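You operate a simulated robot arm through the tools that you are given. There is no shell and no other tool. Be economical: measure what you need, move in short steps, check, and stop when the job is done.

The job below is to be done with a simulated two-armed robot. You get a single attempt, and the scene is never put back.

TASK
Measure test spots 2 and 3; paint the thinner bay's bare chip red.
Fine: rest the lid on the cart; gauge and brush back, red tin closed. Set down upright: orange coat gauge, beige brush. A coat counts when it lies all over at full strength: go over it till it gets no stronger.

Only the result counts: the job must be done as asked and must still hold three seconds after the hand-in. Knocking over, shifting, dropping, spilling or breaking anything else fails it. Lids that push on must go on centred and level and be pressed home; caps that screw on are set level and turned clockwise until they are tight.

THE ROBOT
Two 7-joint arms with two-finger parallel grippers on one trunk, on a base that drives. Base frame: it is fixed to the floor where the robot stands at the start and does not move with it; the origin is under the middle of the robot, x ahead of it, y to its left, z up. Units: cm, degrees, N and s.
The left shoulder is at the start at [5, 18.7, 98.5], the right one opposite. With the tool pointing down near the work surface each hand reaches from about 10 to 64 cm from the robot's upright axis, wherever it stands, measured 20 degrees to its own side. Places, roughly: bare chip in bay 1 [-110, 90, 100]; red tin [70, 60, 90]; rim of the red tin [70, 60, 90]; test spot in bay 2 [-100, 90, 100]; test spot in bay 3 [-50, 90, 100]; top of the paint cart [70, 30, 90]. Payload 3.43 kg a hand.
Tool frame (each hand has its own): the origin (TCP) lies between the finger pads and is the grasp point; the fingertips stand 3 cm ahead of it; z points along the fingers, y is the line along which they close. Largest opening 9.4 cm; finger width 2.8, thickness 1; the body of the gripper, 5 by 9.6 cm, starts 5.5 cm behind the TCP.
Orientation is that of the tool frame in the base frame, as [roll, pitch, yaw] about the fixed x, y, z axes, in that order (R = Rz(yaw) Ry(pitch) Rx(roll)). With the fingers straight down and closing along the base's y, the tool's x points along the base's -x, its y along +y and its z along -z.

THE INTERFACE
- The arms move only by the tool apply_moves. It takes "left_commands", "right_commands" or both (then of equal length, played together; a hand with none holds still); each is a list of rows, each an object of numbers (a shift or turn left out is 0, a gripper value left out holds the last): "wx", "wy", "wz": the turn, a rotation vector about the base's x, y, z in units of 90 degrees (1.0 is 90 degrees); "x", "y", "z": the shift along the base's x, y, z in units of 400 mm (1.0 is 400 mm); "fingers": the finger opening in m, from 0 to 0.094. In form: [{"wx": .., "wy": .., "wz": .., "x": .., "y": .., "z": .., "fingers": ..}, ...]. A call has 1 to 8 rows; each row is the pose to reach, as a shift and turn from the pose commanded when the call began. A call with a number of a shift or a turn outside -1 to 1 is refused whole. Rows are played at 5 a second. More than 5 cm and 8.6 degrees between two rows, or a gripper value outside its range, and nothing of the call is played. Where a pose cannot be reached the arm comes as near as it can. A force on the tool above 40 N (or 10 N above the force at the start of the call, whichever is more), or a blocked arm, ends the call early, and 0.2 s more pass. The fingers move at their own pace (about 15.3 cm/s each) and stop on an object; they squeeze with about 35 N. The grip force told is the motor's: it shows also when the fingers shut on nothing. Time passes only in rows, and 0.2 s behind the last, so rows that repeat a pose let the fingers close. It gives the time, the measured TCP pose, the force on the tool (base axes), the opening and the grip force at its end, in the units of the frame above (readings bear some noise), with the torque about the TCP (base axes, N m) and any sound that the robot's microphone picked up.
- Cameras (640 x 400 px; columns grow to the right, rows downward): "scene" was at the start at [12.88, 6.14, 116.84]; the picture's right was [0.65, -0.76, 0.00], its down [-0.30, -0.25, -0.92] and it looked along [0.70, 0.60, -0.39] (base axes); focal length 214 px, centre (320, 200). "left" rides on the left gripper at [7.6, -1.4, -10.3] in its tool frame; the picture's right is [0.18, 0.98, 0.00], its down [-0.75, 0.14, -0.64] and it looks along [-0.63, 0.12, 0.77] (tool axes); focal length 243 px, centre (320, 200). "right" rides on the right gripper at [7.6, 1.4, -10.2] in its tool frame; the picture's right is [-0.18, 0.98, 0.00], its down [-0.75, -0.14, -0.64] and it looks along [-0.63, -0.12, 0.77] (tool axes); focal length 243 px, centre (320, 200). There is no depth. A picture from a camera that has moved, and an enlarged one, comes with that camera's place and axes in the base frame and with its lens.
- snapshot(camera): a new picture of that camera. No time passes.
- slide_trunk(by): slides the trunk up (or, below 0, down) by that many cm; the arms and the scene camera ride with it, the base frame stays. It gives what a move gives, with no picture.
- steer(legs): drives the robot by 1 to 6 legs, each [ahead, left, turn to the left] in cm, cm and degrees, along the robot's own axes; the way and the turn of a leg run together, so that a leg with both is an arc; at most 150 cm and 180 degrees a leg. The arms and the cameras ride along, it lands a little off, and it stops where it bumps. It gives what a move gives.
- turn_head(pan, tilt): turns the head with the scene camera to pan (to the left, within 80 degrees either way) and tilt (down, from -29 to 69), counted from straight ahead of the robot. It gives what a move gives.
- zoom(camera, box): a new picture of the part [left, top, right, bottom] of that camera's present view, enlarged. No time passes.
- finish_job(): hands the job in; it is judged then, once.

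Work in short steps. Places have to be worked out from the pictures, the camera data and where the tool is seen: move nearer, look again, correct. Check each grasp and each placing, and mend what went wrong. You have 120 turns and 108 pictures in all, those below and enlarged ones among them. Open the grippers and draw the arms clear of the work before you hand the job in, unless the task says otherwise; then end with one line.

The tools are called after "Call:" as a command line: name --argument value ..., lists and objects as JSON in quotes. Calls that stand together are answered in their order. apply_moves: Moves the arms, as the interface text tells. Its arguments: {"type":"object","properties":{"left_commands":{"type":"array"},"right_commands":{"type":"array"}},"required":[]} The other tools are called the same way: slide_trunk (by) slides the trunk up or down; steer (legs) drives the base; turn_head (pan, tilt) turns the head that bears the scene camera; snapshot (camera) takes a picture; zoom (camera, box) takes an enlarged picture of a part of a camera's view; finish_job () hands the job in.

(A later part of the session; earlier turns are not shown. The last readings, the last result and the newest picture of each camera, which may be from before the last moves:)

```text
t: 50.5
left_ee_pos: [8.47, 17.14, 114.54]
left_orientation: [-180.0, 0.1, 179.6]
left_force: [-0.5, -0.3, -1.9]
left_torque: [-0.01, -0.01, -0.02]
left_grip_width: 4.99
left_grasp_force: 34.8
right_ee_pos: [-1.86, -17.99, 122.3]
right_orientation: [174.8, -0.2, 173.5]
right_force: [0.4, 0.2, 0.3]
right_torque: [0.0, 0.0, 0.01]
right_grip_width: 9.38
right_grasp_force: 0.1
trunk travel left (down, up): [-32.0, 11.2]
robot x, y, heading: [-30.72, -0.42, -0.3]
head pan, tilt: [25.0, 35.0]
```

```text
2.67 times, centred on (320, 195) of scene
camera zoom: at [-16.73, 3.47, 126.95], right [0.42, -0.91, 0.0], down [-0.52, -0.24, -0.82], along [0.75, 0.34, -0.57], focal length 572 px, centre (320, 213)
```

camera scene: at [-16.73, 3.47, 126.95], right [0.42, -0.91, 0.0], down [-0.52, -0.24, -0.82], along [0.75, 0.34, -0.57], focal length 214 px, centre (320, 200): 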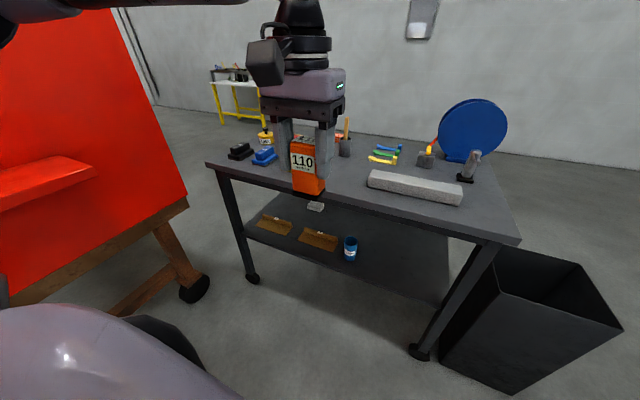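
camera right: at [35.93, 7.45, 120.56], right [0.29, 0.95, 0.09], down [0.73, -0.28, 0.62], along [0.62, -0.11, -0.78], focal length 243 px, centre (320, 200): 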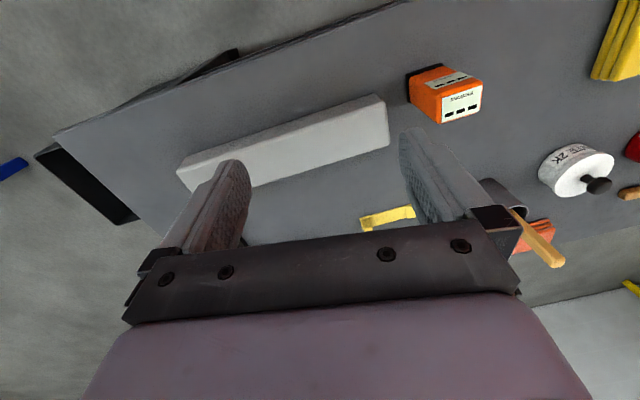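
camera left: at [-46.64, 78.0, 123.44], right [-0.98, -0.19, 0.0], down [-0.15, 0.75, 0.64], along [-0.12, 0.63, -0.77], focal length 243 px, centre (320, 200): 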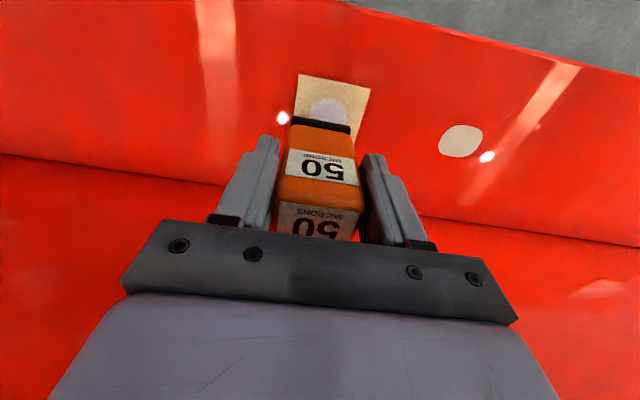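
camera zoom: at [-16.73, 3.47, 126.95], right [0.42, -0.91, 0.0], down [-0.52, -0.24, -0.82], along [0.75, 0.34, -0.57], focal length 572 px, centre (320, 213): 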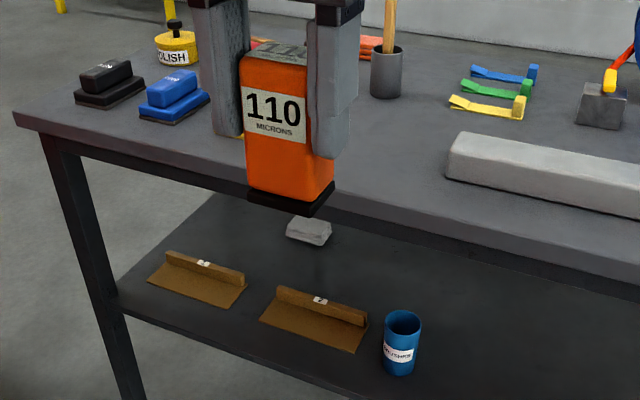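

The white thing is just a pad on the lower shelf. I'll drive ahead to the start position and then line the gauge up.

Call:
steer --legs '[[30.7, 3, 0.2]]'

Call:
slide_trunk --by -6

Call:
turn_head --pan 25 --tilt 45

Call:
snapshot --camera "scene"

```text
t: 52.6
left_ee_pos: [39.08, 20.0, 114.54]
left_orientation: [-180.0, 0.2, 179.8]
left_force: [0.5, 0.1, -0.7]
left_torque: [0.0, 0.02, 0.0]
left_grip_width: 4.95
left_grasp_force: 35.0
right_ee_pos: [29.13, -15.11, 122.12]
right_orientation: [174.8, -0.2, 173.8]
right_force: [-0.4, -0.1, -0.1]
right_torque: [0.03, 0.0, 0.0]
right_grip_width: 9.39
right_grasp_force: 0.0
trunk travel left (down, up): [-32.0, 11.2]
robot x, y, heading: [0.37, 2.19, -0.2]
head pan, tilt: [25.0, 35.0]
```

```text
t: 53.6
left_ee_pos: [39.01, 20.08, 108.41]
left_orientation: [-180.0, 0.0, 179.8]
left_force: [-0.2, 0.8, -1.4]
left_torque: [-0.02, 0.01, -0.04]
left_grip_width: 4.93
left_grasp_force: 34.5
right_ee_pos: [29.0, -15.12, 116.18]
right_orientation: [174.8, -0.1, 173.8]
right_force: [0.8, -0.1, 0.4]
right_torque: [0.03, 0.0, -0.04]
right_grip_width: 9.42
right_grasp_force: 0.1
trunk travel left (down, up): [-26.0, 17.2]
robot x, y, heading: [0.16, 2.56, -0.1]
head pan, tilt: [25.0, 35.0]
```

```text
t: 54.3
left_ee_pos: [39.06, 20.13, 108.42]
left_orientation: [180.0, 0.1, 179.8]
left_force: [0.7, -0.1, -1.2]
left_torque: [-0.01, 0.01, 0.01]
left_grip_width: 4.98
left_grasp_force: 34.8
right_ee_pos: [29.05, -15.21, 116.13]
right_orientation: [174.7, -0.2, 173.8]
right_force: [-0.5, 0.6, -0.6]
right_torque: [-0.02, -0.04, 0.03]
right_grip_width: 9.4
right_grasp_force: 0.0
trunk travel left (down, up): [-26.0, 17.2]
robot x, y, heading: [0.05, 2.78, -0.4]
head pan, tilt: [25.0, 45.0]
```

```text
75 pictures are left
camera scene: at [13.4, 6.02, 119.47], right [0.42, -0.91, 0.0], down [-0.64, -0.3, -0.71], along [0.64, 0.3, -0.71], focal length 214 px, centre (320, 200)
```

scene: 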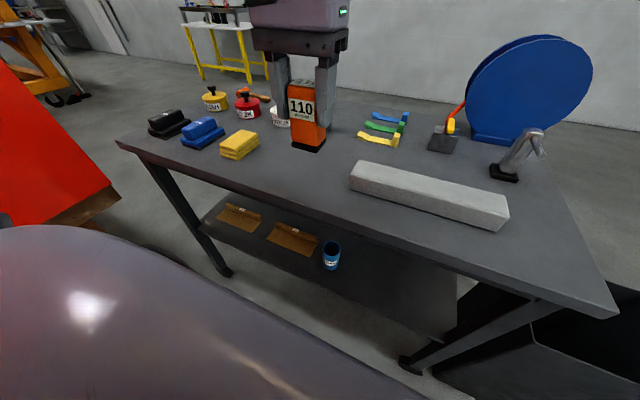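

The spot is clear. I'll lower the gauge and move it back over its original place.

Call:
apply_moves --left_commands '[{"z": -0.1}, {"z": -0.18, "x": 0.03}, {"z": -0.2, "x": 0.1, "y": 0.01}, {"z": -0.2, "x": 0.17, "y": 0.02}, {"z": -0.22, "x": 0.203, "y": 0.022}, {"z": -0.26, "x": 0.203, "y": 0.022}, {"z": -0.27, "x": 0.203, "y": 0.022}]'

```text
t: 55.9
left_ee_pos: [47.34, 20.91, 97.69]
left_orientation: [-179.9, 0.1, 179.8]
left_force: [0.4, -0.7, -1.7]
left_torque: [0.04, 0.02, -0.02]
left_grip_width: 4.94
left_grasp_force: 34.5
right_ee_pos: [28.94, -15.16, 116.2]
right_orientation: [174.7, -0.2, 173.8]
right_force: [1.0, -0.2, 0.2]
right_torque: [-0.03, -0.01, 0.01]
right_grip_width: 9.4
right_grasp_force: 0.1
trunk travel left (down, up): [-26.0, 17.2]
robot x, y, heading: [0.12, 2.47, -0.2]
head pan, tilt: [25.0, 45.0]
```

Position is good. I'll lower the last 1.2 cm to contact.

Call:
apply_moves --left_commands '[{"z": -0.015}, {"z": -0.025}, {"z": -0.03}, {"z": -0.033}]'

```text
t: 56.9
left_ee_pos: [47.25, 20.98, 96.46]
left_orientation: [179.9, 0.1, 179.8]
left_force: [-0.1, 1.4, -2.6]
left_torque: [0.0, 0.02, 0.0]
left_grip_width: 4.96
left_grasp_force: 34.9
right_ee_pos: [29.02, -15.22, 116.11]
right_orientation: [174.8, -0.2, 173.8]
right_force: [-0.8, 0.8, -0.2]
right_torque: [0.03, 0.03, -0.01]
right_grip_width: 9.37
right_grasp_force: 0.0
trunk travel left (down, up): [-26.0, 17.2]
robot x, y, heading: [0.82, 2.5, -0.3]
head pan, tilt: [25.0, 45.0]
```

There's no contact yet, so I'll go on in millimetre steps.

Call:
apply_moves --left_commands '[{"z": -0.0025}, {"z": -0.005}, {"z": -0.0075}, {"z": -0.0075}]'

```text
t: 57.9
left_ee_pos: [47.28, 21.11, 96.09]
left_orientation: [180.0, 0.1, 179.7]
left_force: [0.2, -1.0, -1.8]
left_torque: [0.02, 0.03, -0.01]
left_grip_width: 4.96
left_grasp_force: 35.1
right_ee_pos: [29.05, -15.24, 116.24]
right_orientation: [174.8, -0.2, 173.9]
right_force: [-0.5, 0.1, 0.0]
right_torque: [0.03, -0.02, 0.03]
right_grip_width: 9.37
right_grasp_force: 0.2
trunk travel left (down, up): [-26.0, 17.2]
robot x, y, heading: [0.3, 2.71, -0.4]
head pan, tilt: [25.0, 45.0]
```

Still no contact; the gauge may have slid up slightly in the grip when pressed. I'll continue down.

Call:
apply_moves --left_commands '[{"z": -0.0025}, {"z": -0.005}, {"z": -0.0075}, {"z": -0.01}, {"z": -0.0125}, {"z": -0.0125}]'

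Call:
zoom --camera "scene" --box '[270, 60, 350, 160]'

```text
t: 59.3
left_ee_pos: [47.16, 21.1, 95.54]
left_orientation: [179.9, 0.1, 179.8]
left_force: [0.3, 0.0, -1.9]
left_torque: [0.0, 0.04, -0.01]
left_grip_width: 4.97
left_grasp_force: 35.5
right_ee_pos: [28.98, -15.17, 116.16]
right_orientation: [174.7, -0.2, 173.8]
right_force: [0.4, 0.8, 0.3]
right_torque: [0.01, -0.02, -0.03]
right_grip_width: 9.39
right_grasp_force: 0.0
trunk travel left (down, up): [-26.0, 17.2]
robot x, y, heading: [0.06, 2.41, -0.3]
head pan, tilt: [25.0, 45.0]
```

```text
4.00 times, centred on (310, 110) of scene
camera zoom: at [13.4, 6.01, 119.47], right [0.42, -0.91, 0.0], down [-0.64, -0.3, -0.71], along [0.64, 0.3, -0.71], focal length 858 px, centre (360, 560)
```

zoom: 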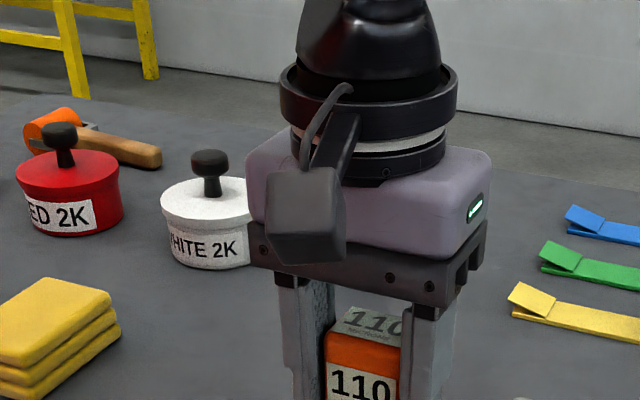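

I'll look at the gauge's base.

Call:
zoom --camera "scene" --box '[270, 120, 350, 190]'

Call:
snapshot --camera "left"

```text
5.71 times, centred on (310, 155) of scene
camera zoom: at [13.4, 6.01, 119.47], right [0.42, -0.91, 0.0], down [-0.64, -0.3, -0.71], along [0.64, 0.3, -0.71], focal length 1226 px, centre (377, 457)
```

zoom: 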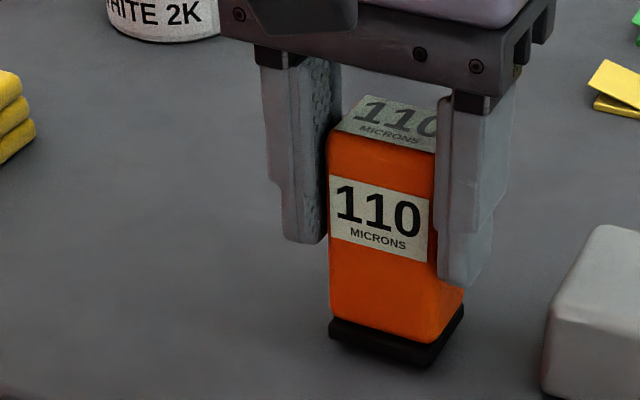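

```text
72 pictures are left
camera left: at [39.58, 19.69, 105.82], right [-0.18, 0.98, 0.0], down [0.75, 0.14, 0.64], along [0.63, 0.12, -0.77], focal length 243 px, centre (320, 200)
```

left: 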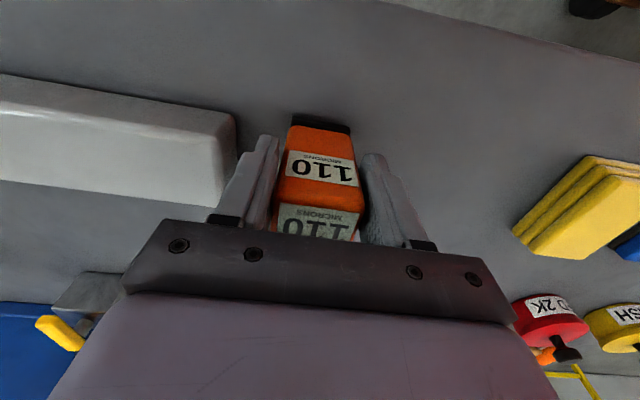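

The gauge sits about a centimetre higher in the grip than before, so contact comes lower. I'll continue down slowly.

Call:
apply_moves --left_commands '[{"z": -0.005}, {"z": -0.01}, {"z": -0.0125}, {"z": -0.015}, {"z": -0.0175}, {"z": -0.02}, {"z": -0.0225}, {"z": -0.025}]'

```text
t: 61.1
left_ee_pos: [47.16, 21.04, 94.78]
left_orientation: [180.0, 0.5, 179.8]
left_force: [3.9, 6.1, 26.7]
left_torque: [0.05, -0.32, 0.06]
left_grip_width: 4.98
left_grasp_force: 34.9
right_ee_pos: [28.76, -15.21, 116.26]
right_orientation: [174.8, -0.1, 173.9]
right_force: [-0.6, -0.8, 1.0]
right_torque: [-0.03, 0.0, 0.02]
right_grip_width: 9.4
right_grasp_force: 0.0
trunk travel left (down, up): [-26.0, 17.2]
robot x, y, heading: [-0.11, 2.54, -0.2]
head pan, tilt: [25.0, 45.0]
```

Contact is made. I'll ease off, open the fingers and rise straight up.

Call:
apply_moves --left_commands '[{"z": 0.004}, {"z": 0.006}, {"z": 0.006, "fingers": 0.07}, {"z": 0.006, "fingers": 0.07}, {"z": 0.05}, {"z": 0.12}, {"z": 0.2}]'

Call:
turn_head --pan 30 --tilt 35

Call:
snapshot --camera "scene"

Call:
snapshot --camera "left"

```text
t: 62.7
left_ee_pos: [47.03, 20.91, 102.53]
left_orientation: [179.9, 0.1, 179.8]
left_force: [-0.6, -0.6, 0.4]
left_torque: [-0.04, 0.02, 0.01]
left_grip_width: 6.99
left_grasp_force: 0.0
right_ee_pos: [29.01, -15.24, 116.2]
right_orientation: [174.8, -0.2, 173.7]
right_force: [-0.6, 0.1, -0.3]
right_torque: [0.02, 0.02, -0.02]
right_grip_width: 9.39
right_grasp_force: 0.0
trunk travel left (down, up): [-26.0, 17.2]
robot x, y, heading: [0.1, 2.05, -0.2]
head pan, tilt: [25.0, 45.0]
```

```text
t: 63.4
left_ee_pos: [46.94, 21.0, 102.7]
left_orientation: [-180.0, 0.1, 179.8]
left_force: [-0.5, -0.4, 0.6]
left_torque: [0.02, 0.01, -0.02]
left_grip_width: 7.02
left_grasp_force: 0.0
right_ee_pos: [28.98, -15.16, 116.18]
right_orientation: [174.9, -0.2, 173.9]
right_force: [-0.4, 0.5, 0.4]
right_torque: [0.0, 0.01, 0.0]
right_grip_width: 9.41
right_grasp_force: 0.1
trunk travel left (down, up): [-26.0, 17.2]
robot x, y, heading: [0.33, 2.42, -0.2]
head pan, tilt: [30.0, 35.0]
```

```text
71 pictures are left
camera scene: at [13.65, 6.97, 120.95], right [0.5, -0.87, 0.0], down [-0.5, -0.28, -0.82], along [0.71, 0.41, -0.57], focal length 214 px, centre (320, 200)
```

scene: 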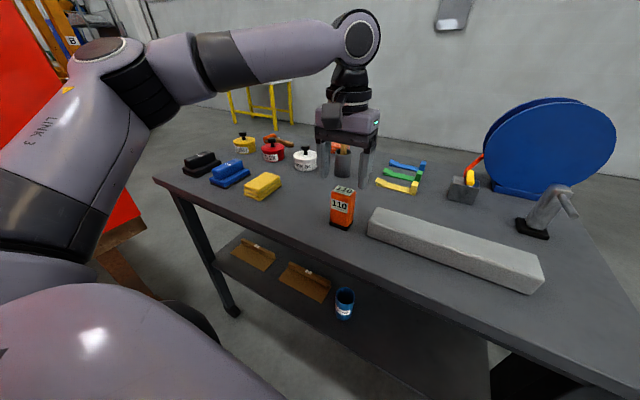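

```text
70 pictures are left
camera left: at [39.51, 19.54, 112.81], right [-0.18, 0.98, 0.0], down [0.75, 0.14, 0.64], along [0.63, 0.12, -0.77], focal length 243 px, centre (320, 200)
```

left: 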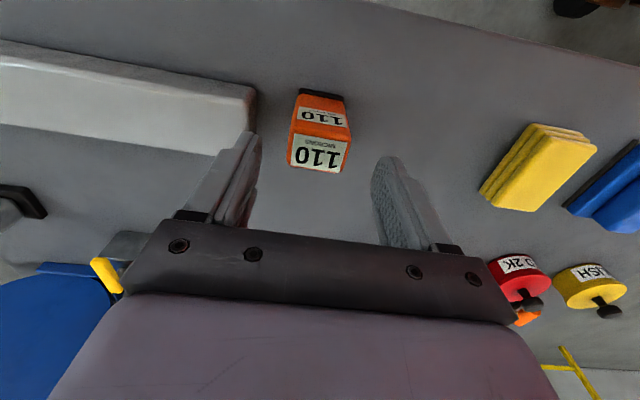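

The gauge stands upright in its place. Next is the red tin near [66.7, 56.5]. I'll raise the trunk so the hand clears things, drive left 32 cm, then look at the tin and at the clearance to the cart.

Call:
slide_trunk --by 6

Call:
apply_moves --left_commands '[{"x": -0.1}, {"x": -0.2}, {"x": -0.25}]'

Call:
steer --legs '[[0, 32, 0]]'

Call:
turn_head --pan 15 --tilt 50

Call:
snapshot --camera "scene"

Call:
snapshot --camera "left"

```text
t: 64.4
left_ee_pos: [47.04, 20.98, 108.59]
left_orientation: [180.0, 0.1, 179.7]
left_force: [0.0, 1.3, 1.1]
left_torque: [0.0, 0.02, 0.0]
left_grip_width: 7.0
left_grasp_force: 0.0
right_ee_pos: [29.06, -15.16, 122.24]
right_orientation: [174.9, -0.2, 173.8]
right_force: [-0.6, 0.2, -0.2]
right_torque: [0.0, 0.02, 0.0]
right_grip_width: 9.38
right_grasp_force: 0.0
trunk travel left (down, up): [-32.0, 11.2]
robot x, y, heading: [0.2, 2.3, -0.1]
head pan, tilt: [30.0, 35.0]
```

```text
t: 65.2
left_ee_pos: [37.08, 20.88, 108.5]
left_orientation: [-180.0, 0.1, 179.9]
left_force: [0.3, -0.3, -0.5]
left_torque: [0.01, -0.02, 0.0]
left_grip_width: 6.99
left_grasp_force: 0.1
right_ee_pos: [29.07, -15.18, 122.23]
right_orientation: [174.9, -0.2, 173.8]
right_force: [0.5, -1.2, -0.4]
right_torque: [0.03, 0.0, 0.0]
right_grip_width: 9.4
right_grasp_force: 0.1
trunk travel left (down, up): [-32.0, 11.2]
robot x, y, heading: [0.06, 2.52, 0.1]
head pan, tilt: [30.0, 35.0]
```

```text
t: 68.6
left_ee_pos: [37.13, 52.3, 108.63]
left_orientation: [180.0, 0.0, 179.8]
left_force: [0.0, 0.0, -0.1]
left_torque: [0.03, 0.0, 0.02]
left_grip_width: 6.99
left_grasp_force: 0.1
right_ee_pos: [29.23, 16.39, 122.27]
right_orientation: [174.8, -0.1, 173.8]
right_force: [-0.5, 0.2, 0.0]
right_torque: [-0.01, 0.02, -0.01]
right_grip_width: 9.37
right_grasp_force: 0.0
trunk travel left (down, up): [-32.0, 11.2]
robot x, y, heading: [0.5, 34.04, -0.2]
head pan, tilt: [30.0, 35.0]
```

```text
t: 69.3
left_ee_pos: [37.24, 52.31, 108.5]
left_orientation: [-180.0, 0.1, 179.8]
left_force: [0.3, 0.4, 0.5]
left_torque: [-0.04, 0.0, 0.0]
left_grip_width: 7.0
left_grasp_force: 0.0
right_ee_pos: [29.05, 16.41, 122.14]
right_orientation: [174.8, -0.2, 173.8]
right_force: [-0.5, 0.0, 0.0]
right_torque: [0.01, -0.02, -0.01]
right_grip_width: 9.41
right_grasp_force: 0.0
trunk travel left (down, up): [-32.0, 11.2]
robot x, y, heading: [0.07, 33.99, 0.1]
head pan, tilt: [15.0, 50.0]
```

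```text
69 pictures are left
camera scene: at [13.58, 36.16, 124.78], right [0.26, -0.97, 0.0], down [-0.74, -0.2, -0.64], along [0.62, 0.16, -0.77], focal length 214 px, centre (320, 200)
```

scene: 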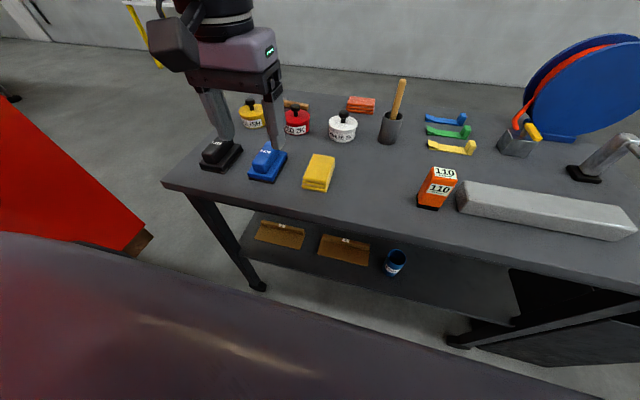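

```text
68 pictures are left
camera left: at [29.6, 51.0, 118.76], right [-0.18, 0.98, 0.0], down [0.75, 0.14, 0.64], along [0.63, 0.12, -0.77], focal length 243 px, centre (320, 200)
```

left: 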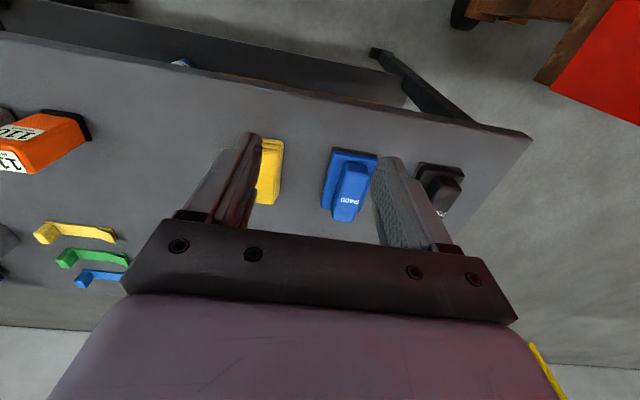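

Red tin is at about [66, 57], the brush cup at [67.5, 30.6], and the cart's front edge is at x≈37. I'll look straight down to judge the base's clearance to the cart before driving ahead.

Call:
turn_head --pan -20 --tilt 69

Call:
snapshot --camera "scene"

```text
t: 70.3
left_ee_pos: [37.32, 52.36, 108.48]
left_orientation: [180.0, 0.2, 179.8]
left_force: [0.4, 0.0, -0.2]
left_torque: [0.03, -0.05, -0.01]
left_grip_width: 6.98
left_grasp_force: 0.0
right_ee_pos: [29.04, 16.35, 122.12]
right_orientation: [174.8, -0.2, 173.8]
right_force: [0.4, 1.1, 0.0]
right_torque: [0.01, 0.0, 0.04]
right_grip_width: 9.42
right_grasp_force: 0.1
trunk travel left (down, up): [-32.0, 11.2]
robot x, y, heading: [-0.01, 34.12, -0.3]
head pan, tilt: [-20.0, 68.8]
```

```text
67 pictures are left
camera scene: at [11.38, 32.26, 122.59], right [-0.35, -0.94, 0.0], down [-0.87, 0.32, -0.36], along [0.34, -0.13, -0.93], focal length 214 px, centre (320, 200)
```

scene: 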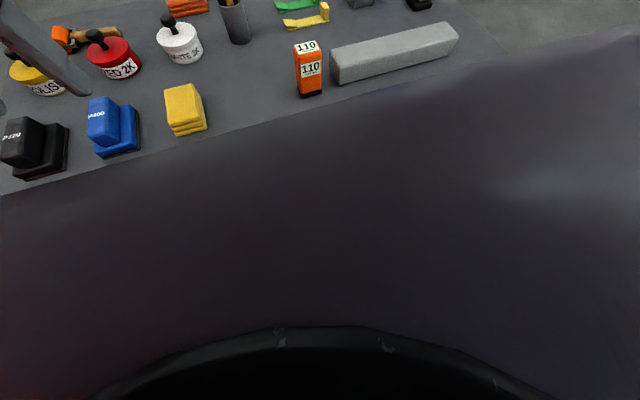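

The view is occluded by the chest. I'll drive ahead a cautious 5 cm, then test the left hand's reach over the red tin, staying high.

Call:
steer --legs '[[5, 0, 0]]'

Call:
apply_moves --left_commands '[{"x": 0.1, "y": 0.03}, {"x": 0.2, "y": 0.06}, {"x": 0.3, "y": 0.08}, {"x": 0.4, "y": 0.1}, {"x": 0.5, "y": 0.11}, {"x": 0.58, "y": 0.11}, {"x": 0.58, "y": 0.11}]'

Call:
snapshot --camera "left"

```text
t: 71.3
left_ee_pos: [42.38, 52.37, 108.46]
left_orientation: [179.9, 0.0, 179.9]
left_force: [1.4, 0.5, 1.2]
left_torque: [0.0, -0.01, 0.02]
left_grip_width: 6.98
left_grasp_force: 0.0
right_ee_pos: [34.2, 16.29, 122.2]
right_orientation: [174.7, -0.1, 173.8]
right_force: [-0.8, 0.6, -0.1]
right_torque: [0.02, 0.01, -0.03]
right_grip_width: 9.42
right_grasp_force: 0.0
trunk travel left (down, up): [-32.0, 11.2]
robot x, y, heading: [5.56, 34.15, -0.2]
head pan, tilt: [-20.0, 68.8]
```

```text
t: 72.9
left_ee_pos: [59.25, 59.87, 107.43]
left_orientation: [-180.0, 0.3, 179.8]
left_force: [0.0, 0.8, 0.4]
left_torque: [-0.01, -0.02, 0.0]
left_grip_width: 7.0
left_grasp_force: 0.1
left hand out of reach, approached as far as the arm can: row 4, 5, 6, 7
right_ee_pos: [34.18, 16.31, 122.14]
right_orientation: [174.8, -0.2, 173.8]
right_force: [-0.6, -0.1, -0.1]
right_torque: [-0.01, 0.0, 0.01]
right_grip_width: 9.41
right_grasp_force: 0.1
trunk travel left (down, up): [-32.0, 11.2]
robot x, y, heading: [5.43, 34.07, -0.1]
head pan, tilt: [-20.0, 68.8]
```

```text
66 pictures are left
camera left: at [51.56, 58.54, 117.65], right [-0.18, 0.98, 0.0], down [0.75, 0.14, 0.64], along [0.63, 0.12, -0.76], focal length 243 px, centre (320, 200)
```

left: 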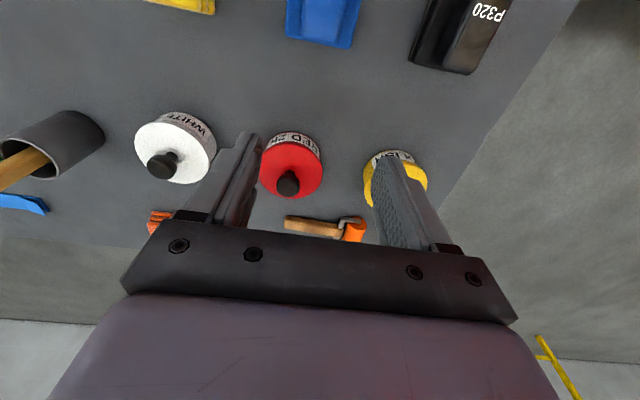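

The red tin's knob is at about [66, 58]. I'll descend part-way, where reach improves, and go forward while staying above the knob.

Call:
apply_moves --left_commands '[{"y": -0.045, "z": -0.05, "fingers": 0.06}, {"y": -0.045, "z": -0.1}, {"y": -0.045, "z": -0.1, "x": 0.04}, {"y": -0.045, "z": -0.1, "x": 0.08}, {"y": -0.045, "z": -0.1, "x": 0.12}, {"y": -0.045, "z": -0.1, "x": 0.15}]'

Call:
snapshot --camera "left"

```text
t: 74.3
left_ee_pos: [60.1, 60.33, 102.89]
left_orientation: [180.0, 0.2, 179.9]
left_force: [0.3, -0.3, 0.2]
left_torque: [0.0, 0.02, 0.03]
left_grip_width: 6.0
left_grasp_force: 0.0
left hand out of reach, approached as far as the arm can: row 1, 3, 4, 5, 6
right_ee_pos: [34.15, 16.32, 122.14]
right_orientation: [174.7, -0.2, 173.7]
right_force: [-0.7, 0.4, 0.2]
right_torque: [0.01, 0.01, 0.03]
right_grip_width: 9.41
right_grasp_force: 0.1
trunk travel left (down, up): [-32.0, 11.2]
robot x, y, heading: [5.66, 34.25, -0.1]
head pan, tilt: [-20.0, 68.8]
```

```text
65 pictures are left
camera left: at [52.48, 58.97, 113.13], right [-0.18, 0.98, 0.0], down [0.75, 0.14, 0.64], along [0.63, 0.12, -0.76], focal length 243 px, centre (320, 200)
```

left: 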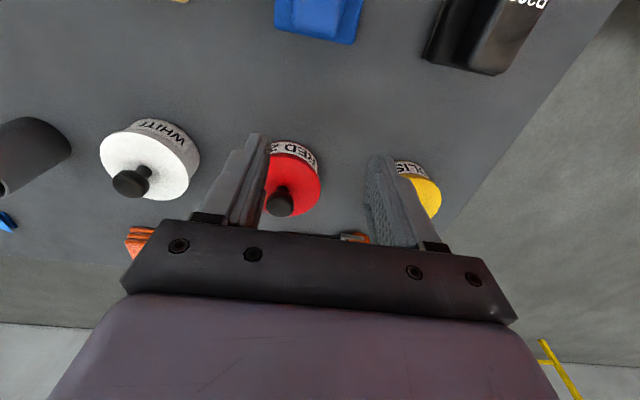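

Straight down, the reach ends about 6 cm short. Triangulation puts the knob top at about [67, 58.1, 97]. I'll tilt the tool 25° so the fingers lean forward, which draws the wrist back, and then approach.

Call:
apply_moves --left_commands '[{"wy": -0.09}, {"wy": -0.18}, {"wy": -0.275}, {"wy": -0.275, "x": 0.04, "y": -0.03}, {"wy": -0.275, "x": 0.08, "y": -0.055}, {"wy": -0.275, "x": 0.08, "y": -0.055}]'

Call:
snapshot --camera "left"

Call:
turn_head --pan 20 --tilt 35

Call:
snapshot --camera "scene"

```text
t: 75.7
left_ee_pos: [63.51, 58.12, 102.94]
left_orientation: [179.9, 24.9, 179.8]
left_force: [-0.4, 0.1, 0.4]
left_torque: [0.04, -0.01, -0.03]
left_grip_width: 5.98
left_grasp_force: 0.0
right_ee_pos: [34.16, 16.3, 122.25]
right_orientation: [174.9, -0.2, 173.7]
right_force: [0.2, 0.6, -1.1]
right_torque: [0.0, -0.01, 0.01]
right_grip_width: 9.4
right_grasp_force: 0.2
trunk travel left (down, up): [-32.0, 11.2]
robot x, y, heading: [5.19, 33.59, -0.1]
head pan, tilt: [-20.0, 68.8]
```

```text
64 pictures are left
camera left: at [52.33, 56.77, 109.04], right [-0.17, 0.98, -0.08], down [0.41, 0.14, 0.9], along [0.9, 0.12, -0.43], focal length 243 px, centre (320, 200)
```

left: 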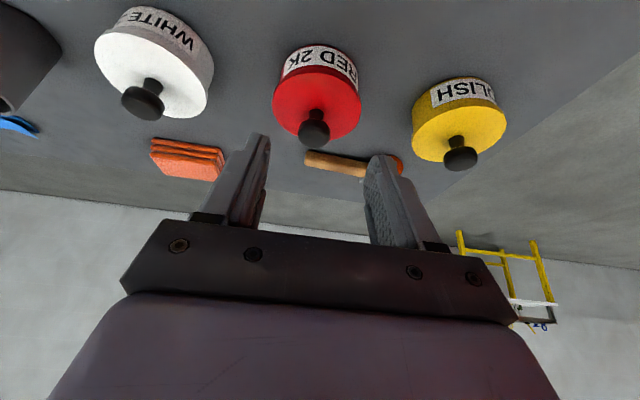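

```text
t: 76.7
left_ee_pos: [63.5, 58.08, 103.0]
left_orientation: [179.9, 24.9, 179.7]
left_force: [0.4, 0.7, 0.0]
left_torque: [0.0, 0.0, 0.0]
left_grip_width: 5.98
left_grasp_force: 0.2
right_ee_pos: [34.27, 16.37, 122.12]
right_orientation: [174.8, -0.1, 173.8]
right_force: [-0.9, 0.0, 0.3]
right_torque: [-0.02, 0.0, -0.02]
right_grip_width: 9.39
right_grasp_force: 0.0
trunk travel left (down, up): [-32.0, 11.2]
robot x, y, heading: [5.09, 34.17, -0.1]
head pan, tilt: [20.0, 35.0]
```

```text
63 pictures are left
camera scene: at [19.48, 37.13, 126.95], right [0.34, -0.94, 0.0], down [-0.54, -0.19, -0.82], along [0.77, 0.28, -0.57], focal length 214 px, centre (320, 200)
```

scene: 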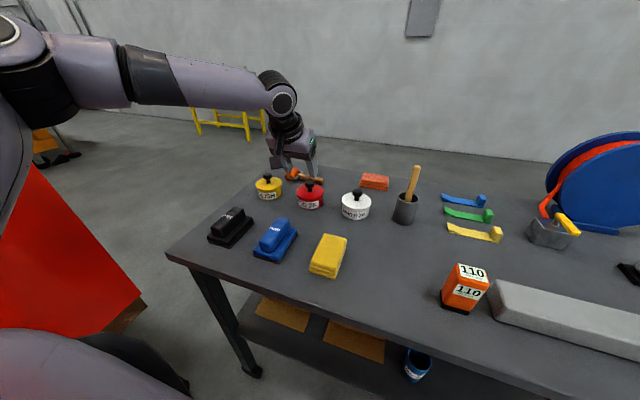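

Knob is at about [66.5, 57.8], top ≈97.2. I'll come down around it to z≈99 and look.

Call:
apply_moves --left_commands '[{"wy": 0, "x": 0.02, "z": -0.05, "y": -0.006}, {"x": 0.05, "z": -0.1, "y": -0.006}, {"x": 0.05, "z": -0.1, "y": -0.006}]'

Call:
snapshot --camera "left"

Call:
zoom --camera "scene" --box '[250, 100, 370, 230]'

```text
t: 77.5
left_ee_pos: [65.66, 57.93, 98.93]
left_orientation: [179.9, 24.8, 179.7]
left_force: [0.0, 0.2, 0.4]
left_torque: [0.0, 0.04, 0.02]
left_grip_width: 5.99
left_grasp_force: 0.0
right_ee_pos: [34.09, 16.32, 122.15]
right_orientation: [174.7, -0.2, 173.8]
right_force: [-0.1, 0.1, -0.1]
right_torque: [0.02, -0.01, -0.02]
right_grip_width: 9.42
right_grasp_force: 0.1
trunk travel left (down, up): [-32.0, 11.2]
robot x, y, heading: [5.65, 34.56, -0.3]
head pan, tilt: [20.0, 35.0]
```

```text
62 pictures are left
camera left: at [54.38, 56.56, 104.99], right [-0.16, 0.98, -0.08], down [0.41, 0.14, 0.9], along [0.9, 0.12, -0.43], focal length 243 px, centre (320, 200)
```

left: 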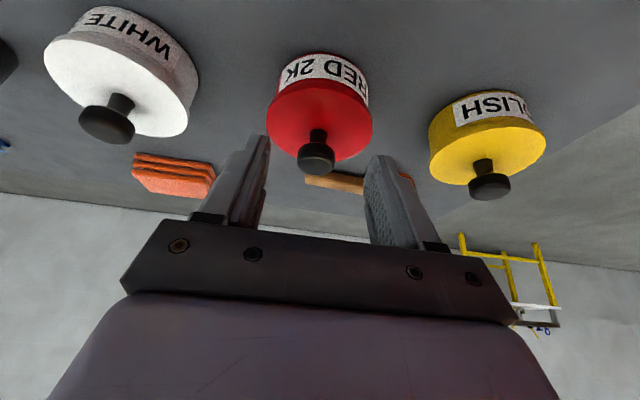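

```text
3.08 times, centred on (310, 165) of scene
camera zoom: at [19.47, 37.14, 126.95], right [0.34, -0.94, 0.0], down [-0.54, -0.19, -0.82], along [0.77, 0.28, -0.57], focal length 660 px, centre (351, 308)
```

zoom: 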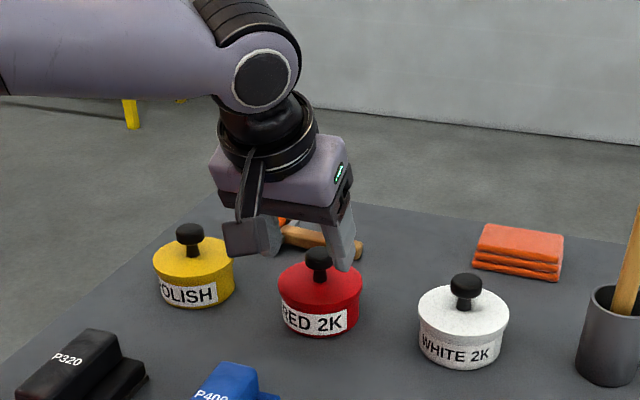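

The fingertips are level with the knob top and centred on it. I'll lower another centimetre and close on the knob.

Call:
apply_moves --left_commands '[{"x": -0.004, "z": -0.014}, {"x": -0.004, "z": -0.026}, {"x": -0.004, "z": -0.026, "fingers": 0.01}, {"x": -0.004, "z": -0.026, "fingers": 0.01}, {"x": -0.004, "z": -0.026, "fingers": 0.01}]'

Call:
snapshot --camera "left"

```text
t: 78.7
left_ee_pos: [65.47, 57.95, 97.88]
left_orientation: [179.9, 24.9, 179.9]
left_force: [0.1, 1.0, -0.4]
left_torque: [0.0, -0.02, 0.01]
left_grip_width: 1.01
left_grasp_force: 0.1
right_ee_pos: [34.23, 16.28, 122.16]
right_orientation: [174.8, -0.2, 173.8]
right_force: [0.6, 0.4, 0.2]
right_torque: [0.02, 0.0, 0.0]
right_grip_width: 9.42
right_grasp_force: 0.0
trunk travel left (down, up): [-32.0, 11.2]
robot x, y, heading: [5.42, 34.3, -0.2]
head pan, tilt: [20.0, 35.0]
```

```text
60 pictures are left
camera left: at [54.21, 56.49, 103.95], right [-0.16, 0.98, -0.08], down [0.41, 0.14, 0.9], along [0.9, 0.12, -0.43], focal length 243 px, centre (320, 200)
```

left: 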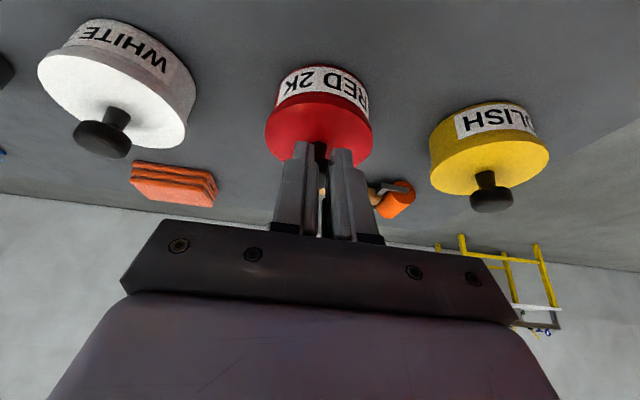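

The fingers closed on nothing, so the knob must be beyond the fingertips. I'll check from the head camera.

Call:
zoom --camera "scene" --box '[270, 130, 350, 220]'

```text
4.44 times, centred on (310, 175) of scene
camera zoom: at [19.48, 37.14, 126.95], right [0.34, -0.94, 0.0], down [-0.54, -0.19, -0.82], along [0.77, 0.28, -0.57], focal length 953 px, centre (364, 311)
```

zoom: 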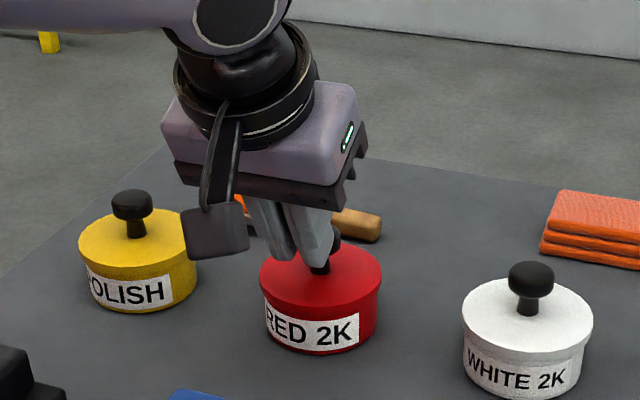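

I'll zoom in on the wrist view to see between the fingers.

Call:
zoom --camera "left" --box '[250, 90, 400, 250]'

```text
2.50 times, centred on (325, 170) of left
camera zoom: at [54.21, 56.49, 103.95], right [-0.16, 0.98, -0.08], down [0.41, 0.14, 0.9], along [0.9, 0.12, -0.43], focal length 606 px, centre (308, 275)
```

zoom: 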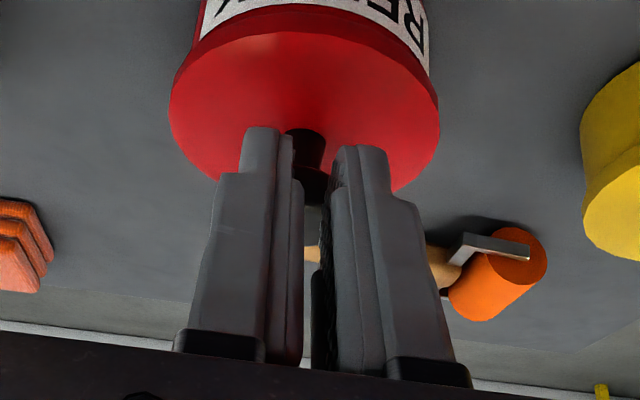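

The apparent sizes and two-view triangulation put the knob lower and farther: about [69.0, 58.0], top ≈94.4, which makes the cart top ≈87. I'll open and re-approach.

Call:
apply_moves --left_commands '[{"z": 0.02, "fingers": 0.055}, {"z": 0.02, "fingers": 0.055}, {"x": 0.03, "z": 0.0}, {"x": 0.065, "z": -0.02}, {"x": 0.066, "z": -0.04}, {"x": 0.066, "z": -0.05}, {"x": 0.066, "z": -0.05}]'

Call:
zoom --camera "left" --box '[200, 90, 440, 240]'

Call:
zoom --camera "scene" --box '[270, 130, 350, 220]'

```text
t: 80.3
left_ee_pos: [66.47, 59.0, 96.3]
left_orientation: [179.8, 24.8, 179.8]
left_force: [-0.2, 0.9, 0.0]
left_torque: [0.0, 0.01, -0.01]
left_grip_width: 5.5
left_grasp_force: 0.1
left hand out of reach, approached as far as the arm can: row 4, 5, 6, 7
right_ee_pos: [34.21, 16.2, 122.2]
right_orientation: [174.8, -0.2, 173.8]
right_force: [-0.1, -0.2, -0.3]
right_torque: [0.0, 0.0, 0.02]
right_grip_width: 9.37
right_grasp_force: 0.2
trunk travel left (down, up): [-32.0, 11.2]
robot x, y, heading: [5.04, 33.95, -0.2]
head pan, tilt: [20.0, 35.0]
```

```text
2.67 times, centred on (320, 165) of left
camera zoom: at [55.29, 57.59, 102.44], right [-0.16, 0.98, -0.08], down [0.41, 0.14, 0.9], along [0.9, 0.12, -0.43], focal length 647 px, centre (320, 293)
```

zoom: 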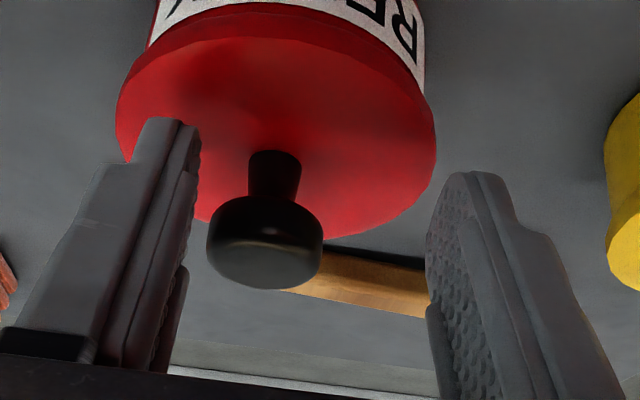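

```text
4.44 times, centred on (310, 175) of scene
camera zoom: at [19.48, 37.14, 126.95], right [0.34, -0.94, 0.0], down [-0.54, -0.19, -0.82], along [0.77, 0.28, -0.57], focal length 953 px, centre (364, 311)
```

zoom: 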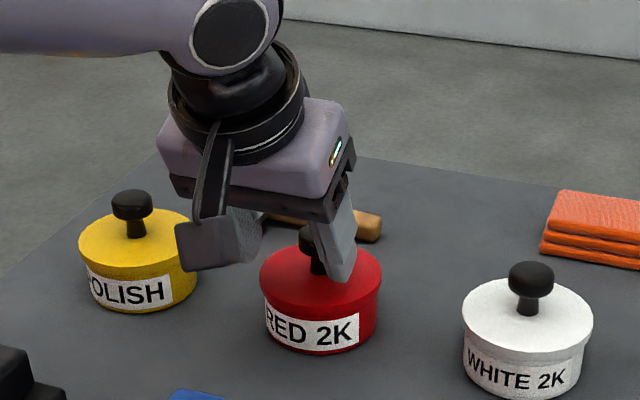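

Reach is still about 2 cm short. I'll raise the hand 2 cm, nudge the base 2.5 cm ahead and 1 cm right, and recheck.

Call:
apply_moves --left_commands '[{"z": 0.05}, {"z": 0.05}]'

Call:
steer --legs '[[2.5, -1.5, 0]]'

Call:
zoom --camera "left" --box '[200, 90, 440, 240]'

```text
t: 80.9
left_ee_pos: [66.48, 59.01, 98.28]
left_orientation: [179.9, 24.8, 179.7]
left_force: [0.1, 0.3, 0.6]
left_torque: [0.01, -0.01, 0.02]
left_grip_width: 5.47
left_grasp_force: 0.0
right_ee_pos: [34.19, 16.36, 122.3]
right_orientation: [174.8, -0.2, 173.8]
right_force: [0.4, 0.1, -0.2]
right_torque: [-0.01, 0.0, 0.03]
right_grip_width: 9.41
right_grasp_force: 0.1
trunk travel left (down, up): [-32.0, 11.2]
robot x, y, heading: [5.25, 34.22, -0.3]
head pan, tilt: [20.0, 35.0]
```

```text
t: 81.8
left_ee_pos: [69.09, 57.33, 98.27]
left_orientation: [179.9, 24.7, 179.8]
left_force: [1.4, 0.6, 0.6]
left_torque: [0.0, 0.03, 0.0]
left_grip_width: 5.49
left_grasp_force: 0.1
right_ee_pos: [36.72, 14.69, 122.06]
right_orientation: [174.8, -0.2, 173.7]
right_force: [0.3, -0.5, 0.4]
right_torque: [0.01, 0.0, 0.0]
right_grip_width: 9.41
right_grasp_force: 0.1
trunk travel left (down, up): [-32.0, 11.2]
robot x, y, heading: [7.97, 32.35, -0.3]
head pan, tilt: [20.0, 35.0]
```

```text
2.67 times, centred on (320, 165) of left
camera zoom: at [57.86, 55.98, 104.41], right [-0.16, 0.98, -0.08], down [0.41, 0.14, 0.9], along [0.89, 0.12, -0.43], focal length 647 px, centre (320, 293)
```

zoom: 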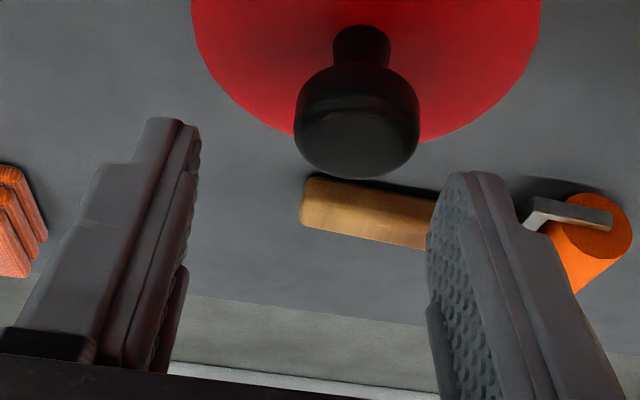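

Knob is now at about [69.5, 58.1], top 94.8. I'll shift and lower around it.

Call:
apply_moves --left_commands '[{"x": -0.012, "y": 0.02, "z": 0}, {"x": -0.012, "y": 0.02, "z": -0.03}, {"x": -0.012, "y": 0.02, "z": -0.056}, {"x": -0.012, "y": 0.02, "z": -0.056}]'

Call:
zoom --camera "left" --box '[200, 90, 440, 240]'

```text
t: 82.8
left_ee_pos: [68.55, 58.18, 96.17]
left_orientation: [179.9, 24.9, 179.9]
left_force: [0.4, 0.5, -0.4]
left_torque: [-0.01, -0.02, -0.03]
left_grip_width: 5.51
left_grasp_force: 0.1
right_ee_pos: [36.67, 14.82, 122.09]
right_orientation: [174.8, -0.2, 173.7]
right_force: [-0.5, 0.2, 0.7]
right_torque: [0.01, 0.0, 0.03]
right_grip_width: 9.41
right_grasp_force: 0.0
trunk travel left (down, up): [-32.0, 11.2]
robot x, y, heading: [8.11, 32.85, -0.1]
head pan, tilt: [20.0, 35.0]
```

```text
2.67 times, centred on (320, 165) of left
camera zoom: at [57.36, 56.75, 102.2], right [-0.16, 0.98, -0.08], down [0.41, 0.14, 0.9], along [0.9, 0.12, -0.43], focal length 647 px, centre (320, 293)
```

zoom: 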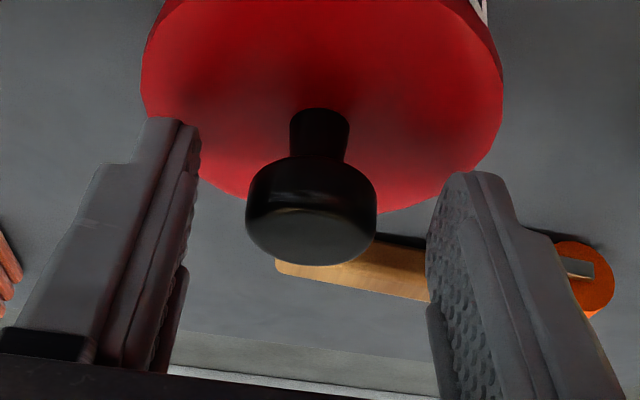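

The knob cap is centred between the fingers at matching depth. I'll close.

Call:
apply_moves --left_commands '[{"fingers": 0.015}, {"fingers": 0.015}, {"fingers": 0.015}]'

```text
t: 83.6
left_ee_pos: [68.66, 58.11, 96.15]
left_orientation: [179.9, 24.9, 179.8]
left_force: [0.4, -0.1, 0.2]
left_torque: [-0.01, -0.01, -0.01]
left_grip_width: 2.62
left_grasp_force: 35.2
right_ee_pos: [36.63, 14.9, 122.2]
right_orientation: [174.8, -0.3, 173.8]
right_force: [-0.1, 0.3, -0.3]
right_torque: [-0.01, 0.0, 0.02]
right_grip_width: 9.43
right_grasp_force: 0.1
trunk travel left (down, up): [-32.0, 11.2]
robot x, y, heading: [8.06, 32.62, -0.4]
head pan, tilt: [20.0, 35.0]
```

The knob is held (2.62 cm); closed-lid TCP pose is [68.6, 58.1, 96.15]. I'll pull straight up.

Call:
apply_moves --left_commands '[{"z": 0.01}, {"z": 0.025}, {"z": 0.05}, {"z": 0.09}, {"z": 0.13}]'

Call:
snapshot --camera "scene"

```text
t: 84.8
left_ee_pos: [68.5, 58.05, 101.25]
left_orientation: [180.0, 24.9, 179.8]
left_force: [0.1, 0.1, -1.3]
left_torque: [-0.01, 0.01, 0.01]
left_grip_width: 2.62
left_grasp_force: 35.7
right_ee_pos: [36.7, 14.91, 122.19]
right_orientation: [174.9, -0.2, 173.7]
right_force: [0.7, 0.0, 1.0]
right_torque: [-0.02, 0.0, 0.0]
right_grip_width: 9.4
right_grasp_force: 0.2
trunk travel left (down, up): [-32.0, 11.2]
robot x, y, heading: [8.14, 32.44, -0.4]
head pan, tilt: [20.0, 35.0]
```

```text
53 pictures are left
camera scene: at [22.0, 35.65, 126.95], right [0.34, -0.94, 0.0], down [-0.54, -0.19, -0.82], along [0.77, 0.28, -0.57], focal length 214 px, centre (320, 200)
```

scene: 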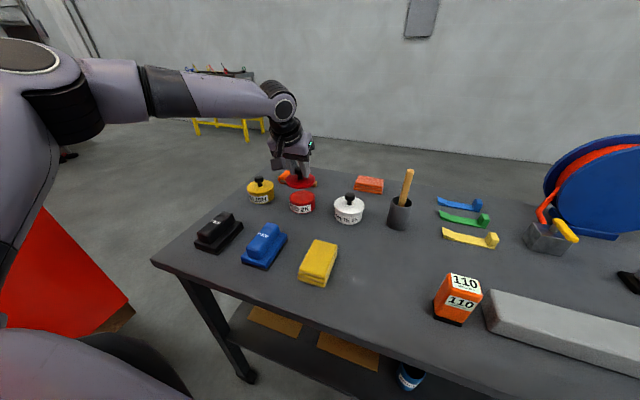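

The lid is off. I'll draw it back to x≈56 at height, then drive right to set it on the free area near [56.5, 34].

Call:
apply_moves --left_commands '[{"z": 0.05}, {"z": 0.05, "x": -0.1}, {"z": 0.05, "x": -0.2}, {"z": 0.05, "x": -0.3}]'

Call:
steer --legs '[[0, -23, 0.3]]'

Call:
turn_head --pan 25 --tilt 45

Call:
snapshot --camera "scene"

```text
t: 85.8
left_ee_pos: [56.39, 58.51, 103.09]
left_orientation: [180.0, 25.0, 179.9]
left_force: [-0.6, 0.1, 0.1]
left_torque: [-0.01, 0.01, 0.02]
left_grip_width: 2.6
left_grasp_force: 35.0
right_ee_pos: [36.69, 14.88, 122.2]
right_orientation: [174.7, -0.2, 173.7]
right_force: [-0.4, 1.0, -0.5]
right_torque: [0.02, 0.0, -0.02]
right_grip_width: 9.39
right_grasp_force: 0.1
trunk travel left (down, up): [-32.0, 11.2]
robot x, y, heading: [7.94, 32.44, -0.4]
head pan, tilt: [20.0, 35.0]
```

```text
t: 88.4
left_ee_pos: [56.42, 35.97, 103.1]
left_orientation: [179.8, 24.9, -180.0]
left_force: [-0.6, -0.5, 0.1]
left_torque: [0.01, 0.02, 0.05]
left_grip_width: 2.62
left_grasp_force: 35.0
right_ee_pos: [36.74, -7.74, 122.2]
right_orientation: [174.7, -0.2, 173.8]
right_force: [-0.9, -0.4, 0.8]
right_torque: [-0.02, 0.05, -0.03]
right_grip_width: 9.4
right_grasp_force: 0.1
trunk travel left (down, up): [-32.0, 11.2]
robot x, y, heading: [8.01, 9.8, -0.1]
head pan, tilt: [20.0, 35.0]
```

```text
t: 89.1
left_ee_pos: [56.44, 36.04, 102.99]
left_orientation: [179.8, 24.8, -179.9]
left_force: [-0.1, 0.1, -0.4]
left_torque: [0.02, 0.01, 0.0]
left_grip_width: 2.63
left_grasp_force: 35.1
right_ee_pos: [36.74, -7.62, 122.19]
right_orientation: [174.8, -0.3, 174.0]
right_force: [0.0, 0.1, 0.0]
right_torque: [0.03, 0.02, 0.03]
right_grip_width: 9.38
right_grasp_force: 0.1
trunk travel left (down, up): [-32.0, 11.2]
robot x, y, heading: [7.84, 9.72, -0.1]
head pan, tilt: [25.0, 45.0]
```

```text
52 pictures are left
camera scene: at [21.03, 13.55, 125.47], right [0.42, -0.91, 0.0], down [-0.64, -0.3, -0.71], along [0.64, 0.3, -0.71], focal length 214 px, centre (320, 200)
```

scene: 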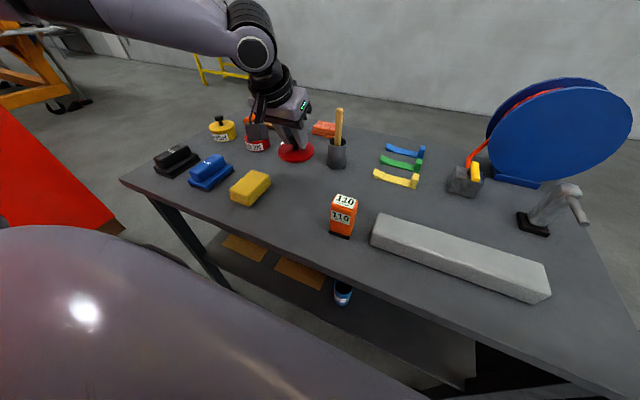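

The area below the lid at [57.3, 36] is clear of everything. I'll lower the lid to just above the table.

Call:
apply_moves --left_commands '[{"z": -0.1}, {"z": -0.18}, {"z": -0.225}, {"z": -0.25}, {"z": -0.26}]'

Call:
zoom --camera "scene" --box '[230, 100, 380, 210]'

```text
t: 90.3
left_ee_pos: [56.33, 36.05, 92.81]
left_orientation: [179.9, 24.9, -180.0]
left_force: [0.4, 0.4, -0.7]
left_torque: [0.02, 0.02, 0.02]
left_grip_width: 2.63
left_grasp_force: 34.8
right_ee_pos: [36.73, -7.65, 122.31]
right_orientation: [174.8, -0.2, 173.9]
right_force: [0.4, -0.2, 0.6]
right_torque: [-0.02, -0.01, 0.02]
right_grip_width: 9.36
right_grasp_force: 0.1
trunk travel left (down, up): [-32.0, 11.2]
robot x, y, heading: [7.88, 10.09, 0.2]
head pan, tilt: [25.0, 45.0]
```

```text
3.64 times, centred on (305, 155) of scene
camera zoom: at [21.03, 13.55, 125.47], right [0.42, -0.91, 0.0], down [-0.64, -0.3, -0.71], along [0.64, 0.3, -0.71], focal length 780 px, centre (374, 364)
```

zoom: 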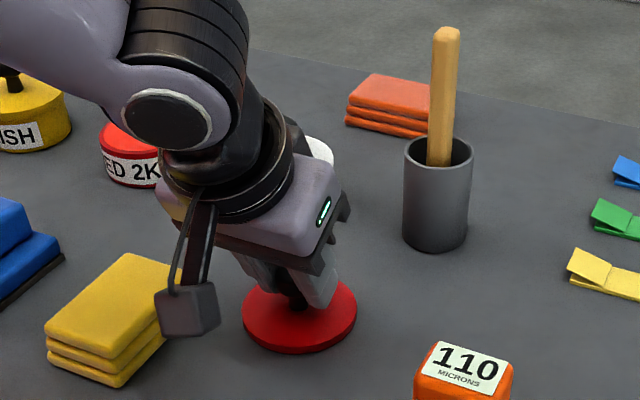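

Nearly down. I'll lower in small steps to contact.

Call:
apply_moves --left_commands '[{"z": -0.01}, {"z": -0.02}, {"z": -0.025}, {"z": -0.03}, {"z": -0.035}, {"z": -0.04}]'

```text
t: 91.3
left_ee_pos: [56.69, 35.88, 92.32]
left_orientation: [-180.0, 25.9, 180.0]
left_force: [-2.3, 0.8, 13.9]
left_torque: [-0.2, 0.43, -0.02]
left_grip_width: 2.64
left_grasp_force: 34.6
right_ee_pos: [36.55, -7.66, 122.18]
right_orientation: [174.9, -0.1, 174.0]
right_force: [-0.4, 0.8, 0.0]
right_torque: [0.0, -0.01, -0.02]
right_grip_width: 9.37
right_grasp_force: 0.1
trunk travel left (down, up): [-32.0, 11.2]
robot x, y, heading: [8.0, 10.01, 0.0]
head pan, tilt: [25.0, 45.0]
stopped in row 5 (left hand): the force on the tool passed its limit at 42 N (the readings are from after the stop); the commanded pose is now the measured one
```

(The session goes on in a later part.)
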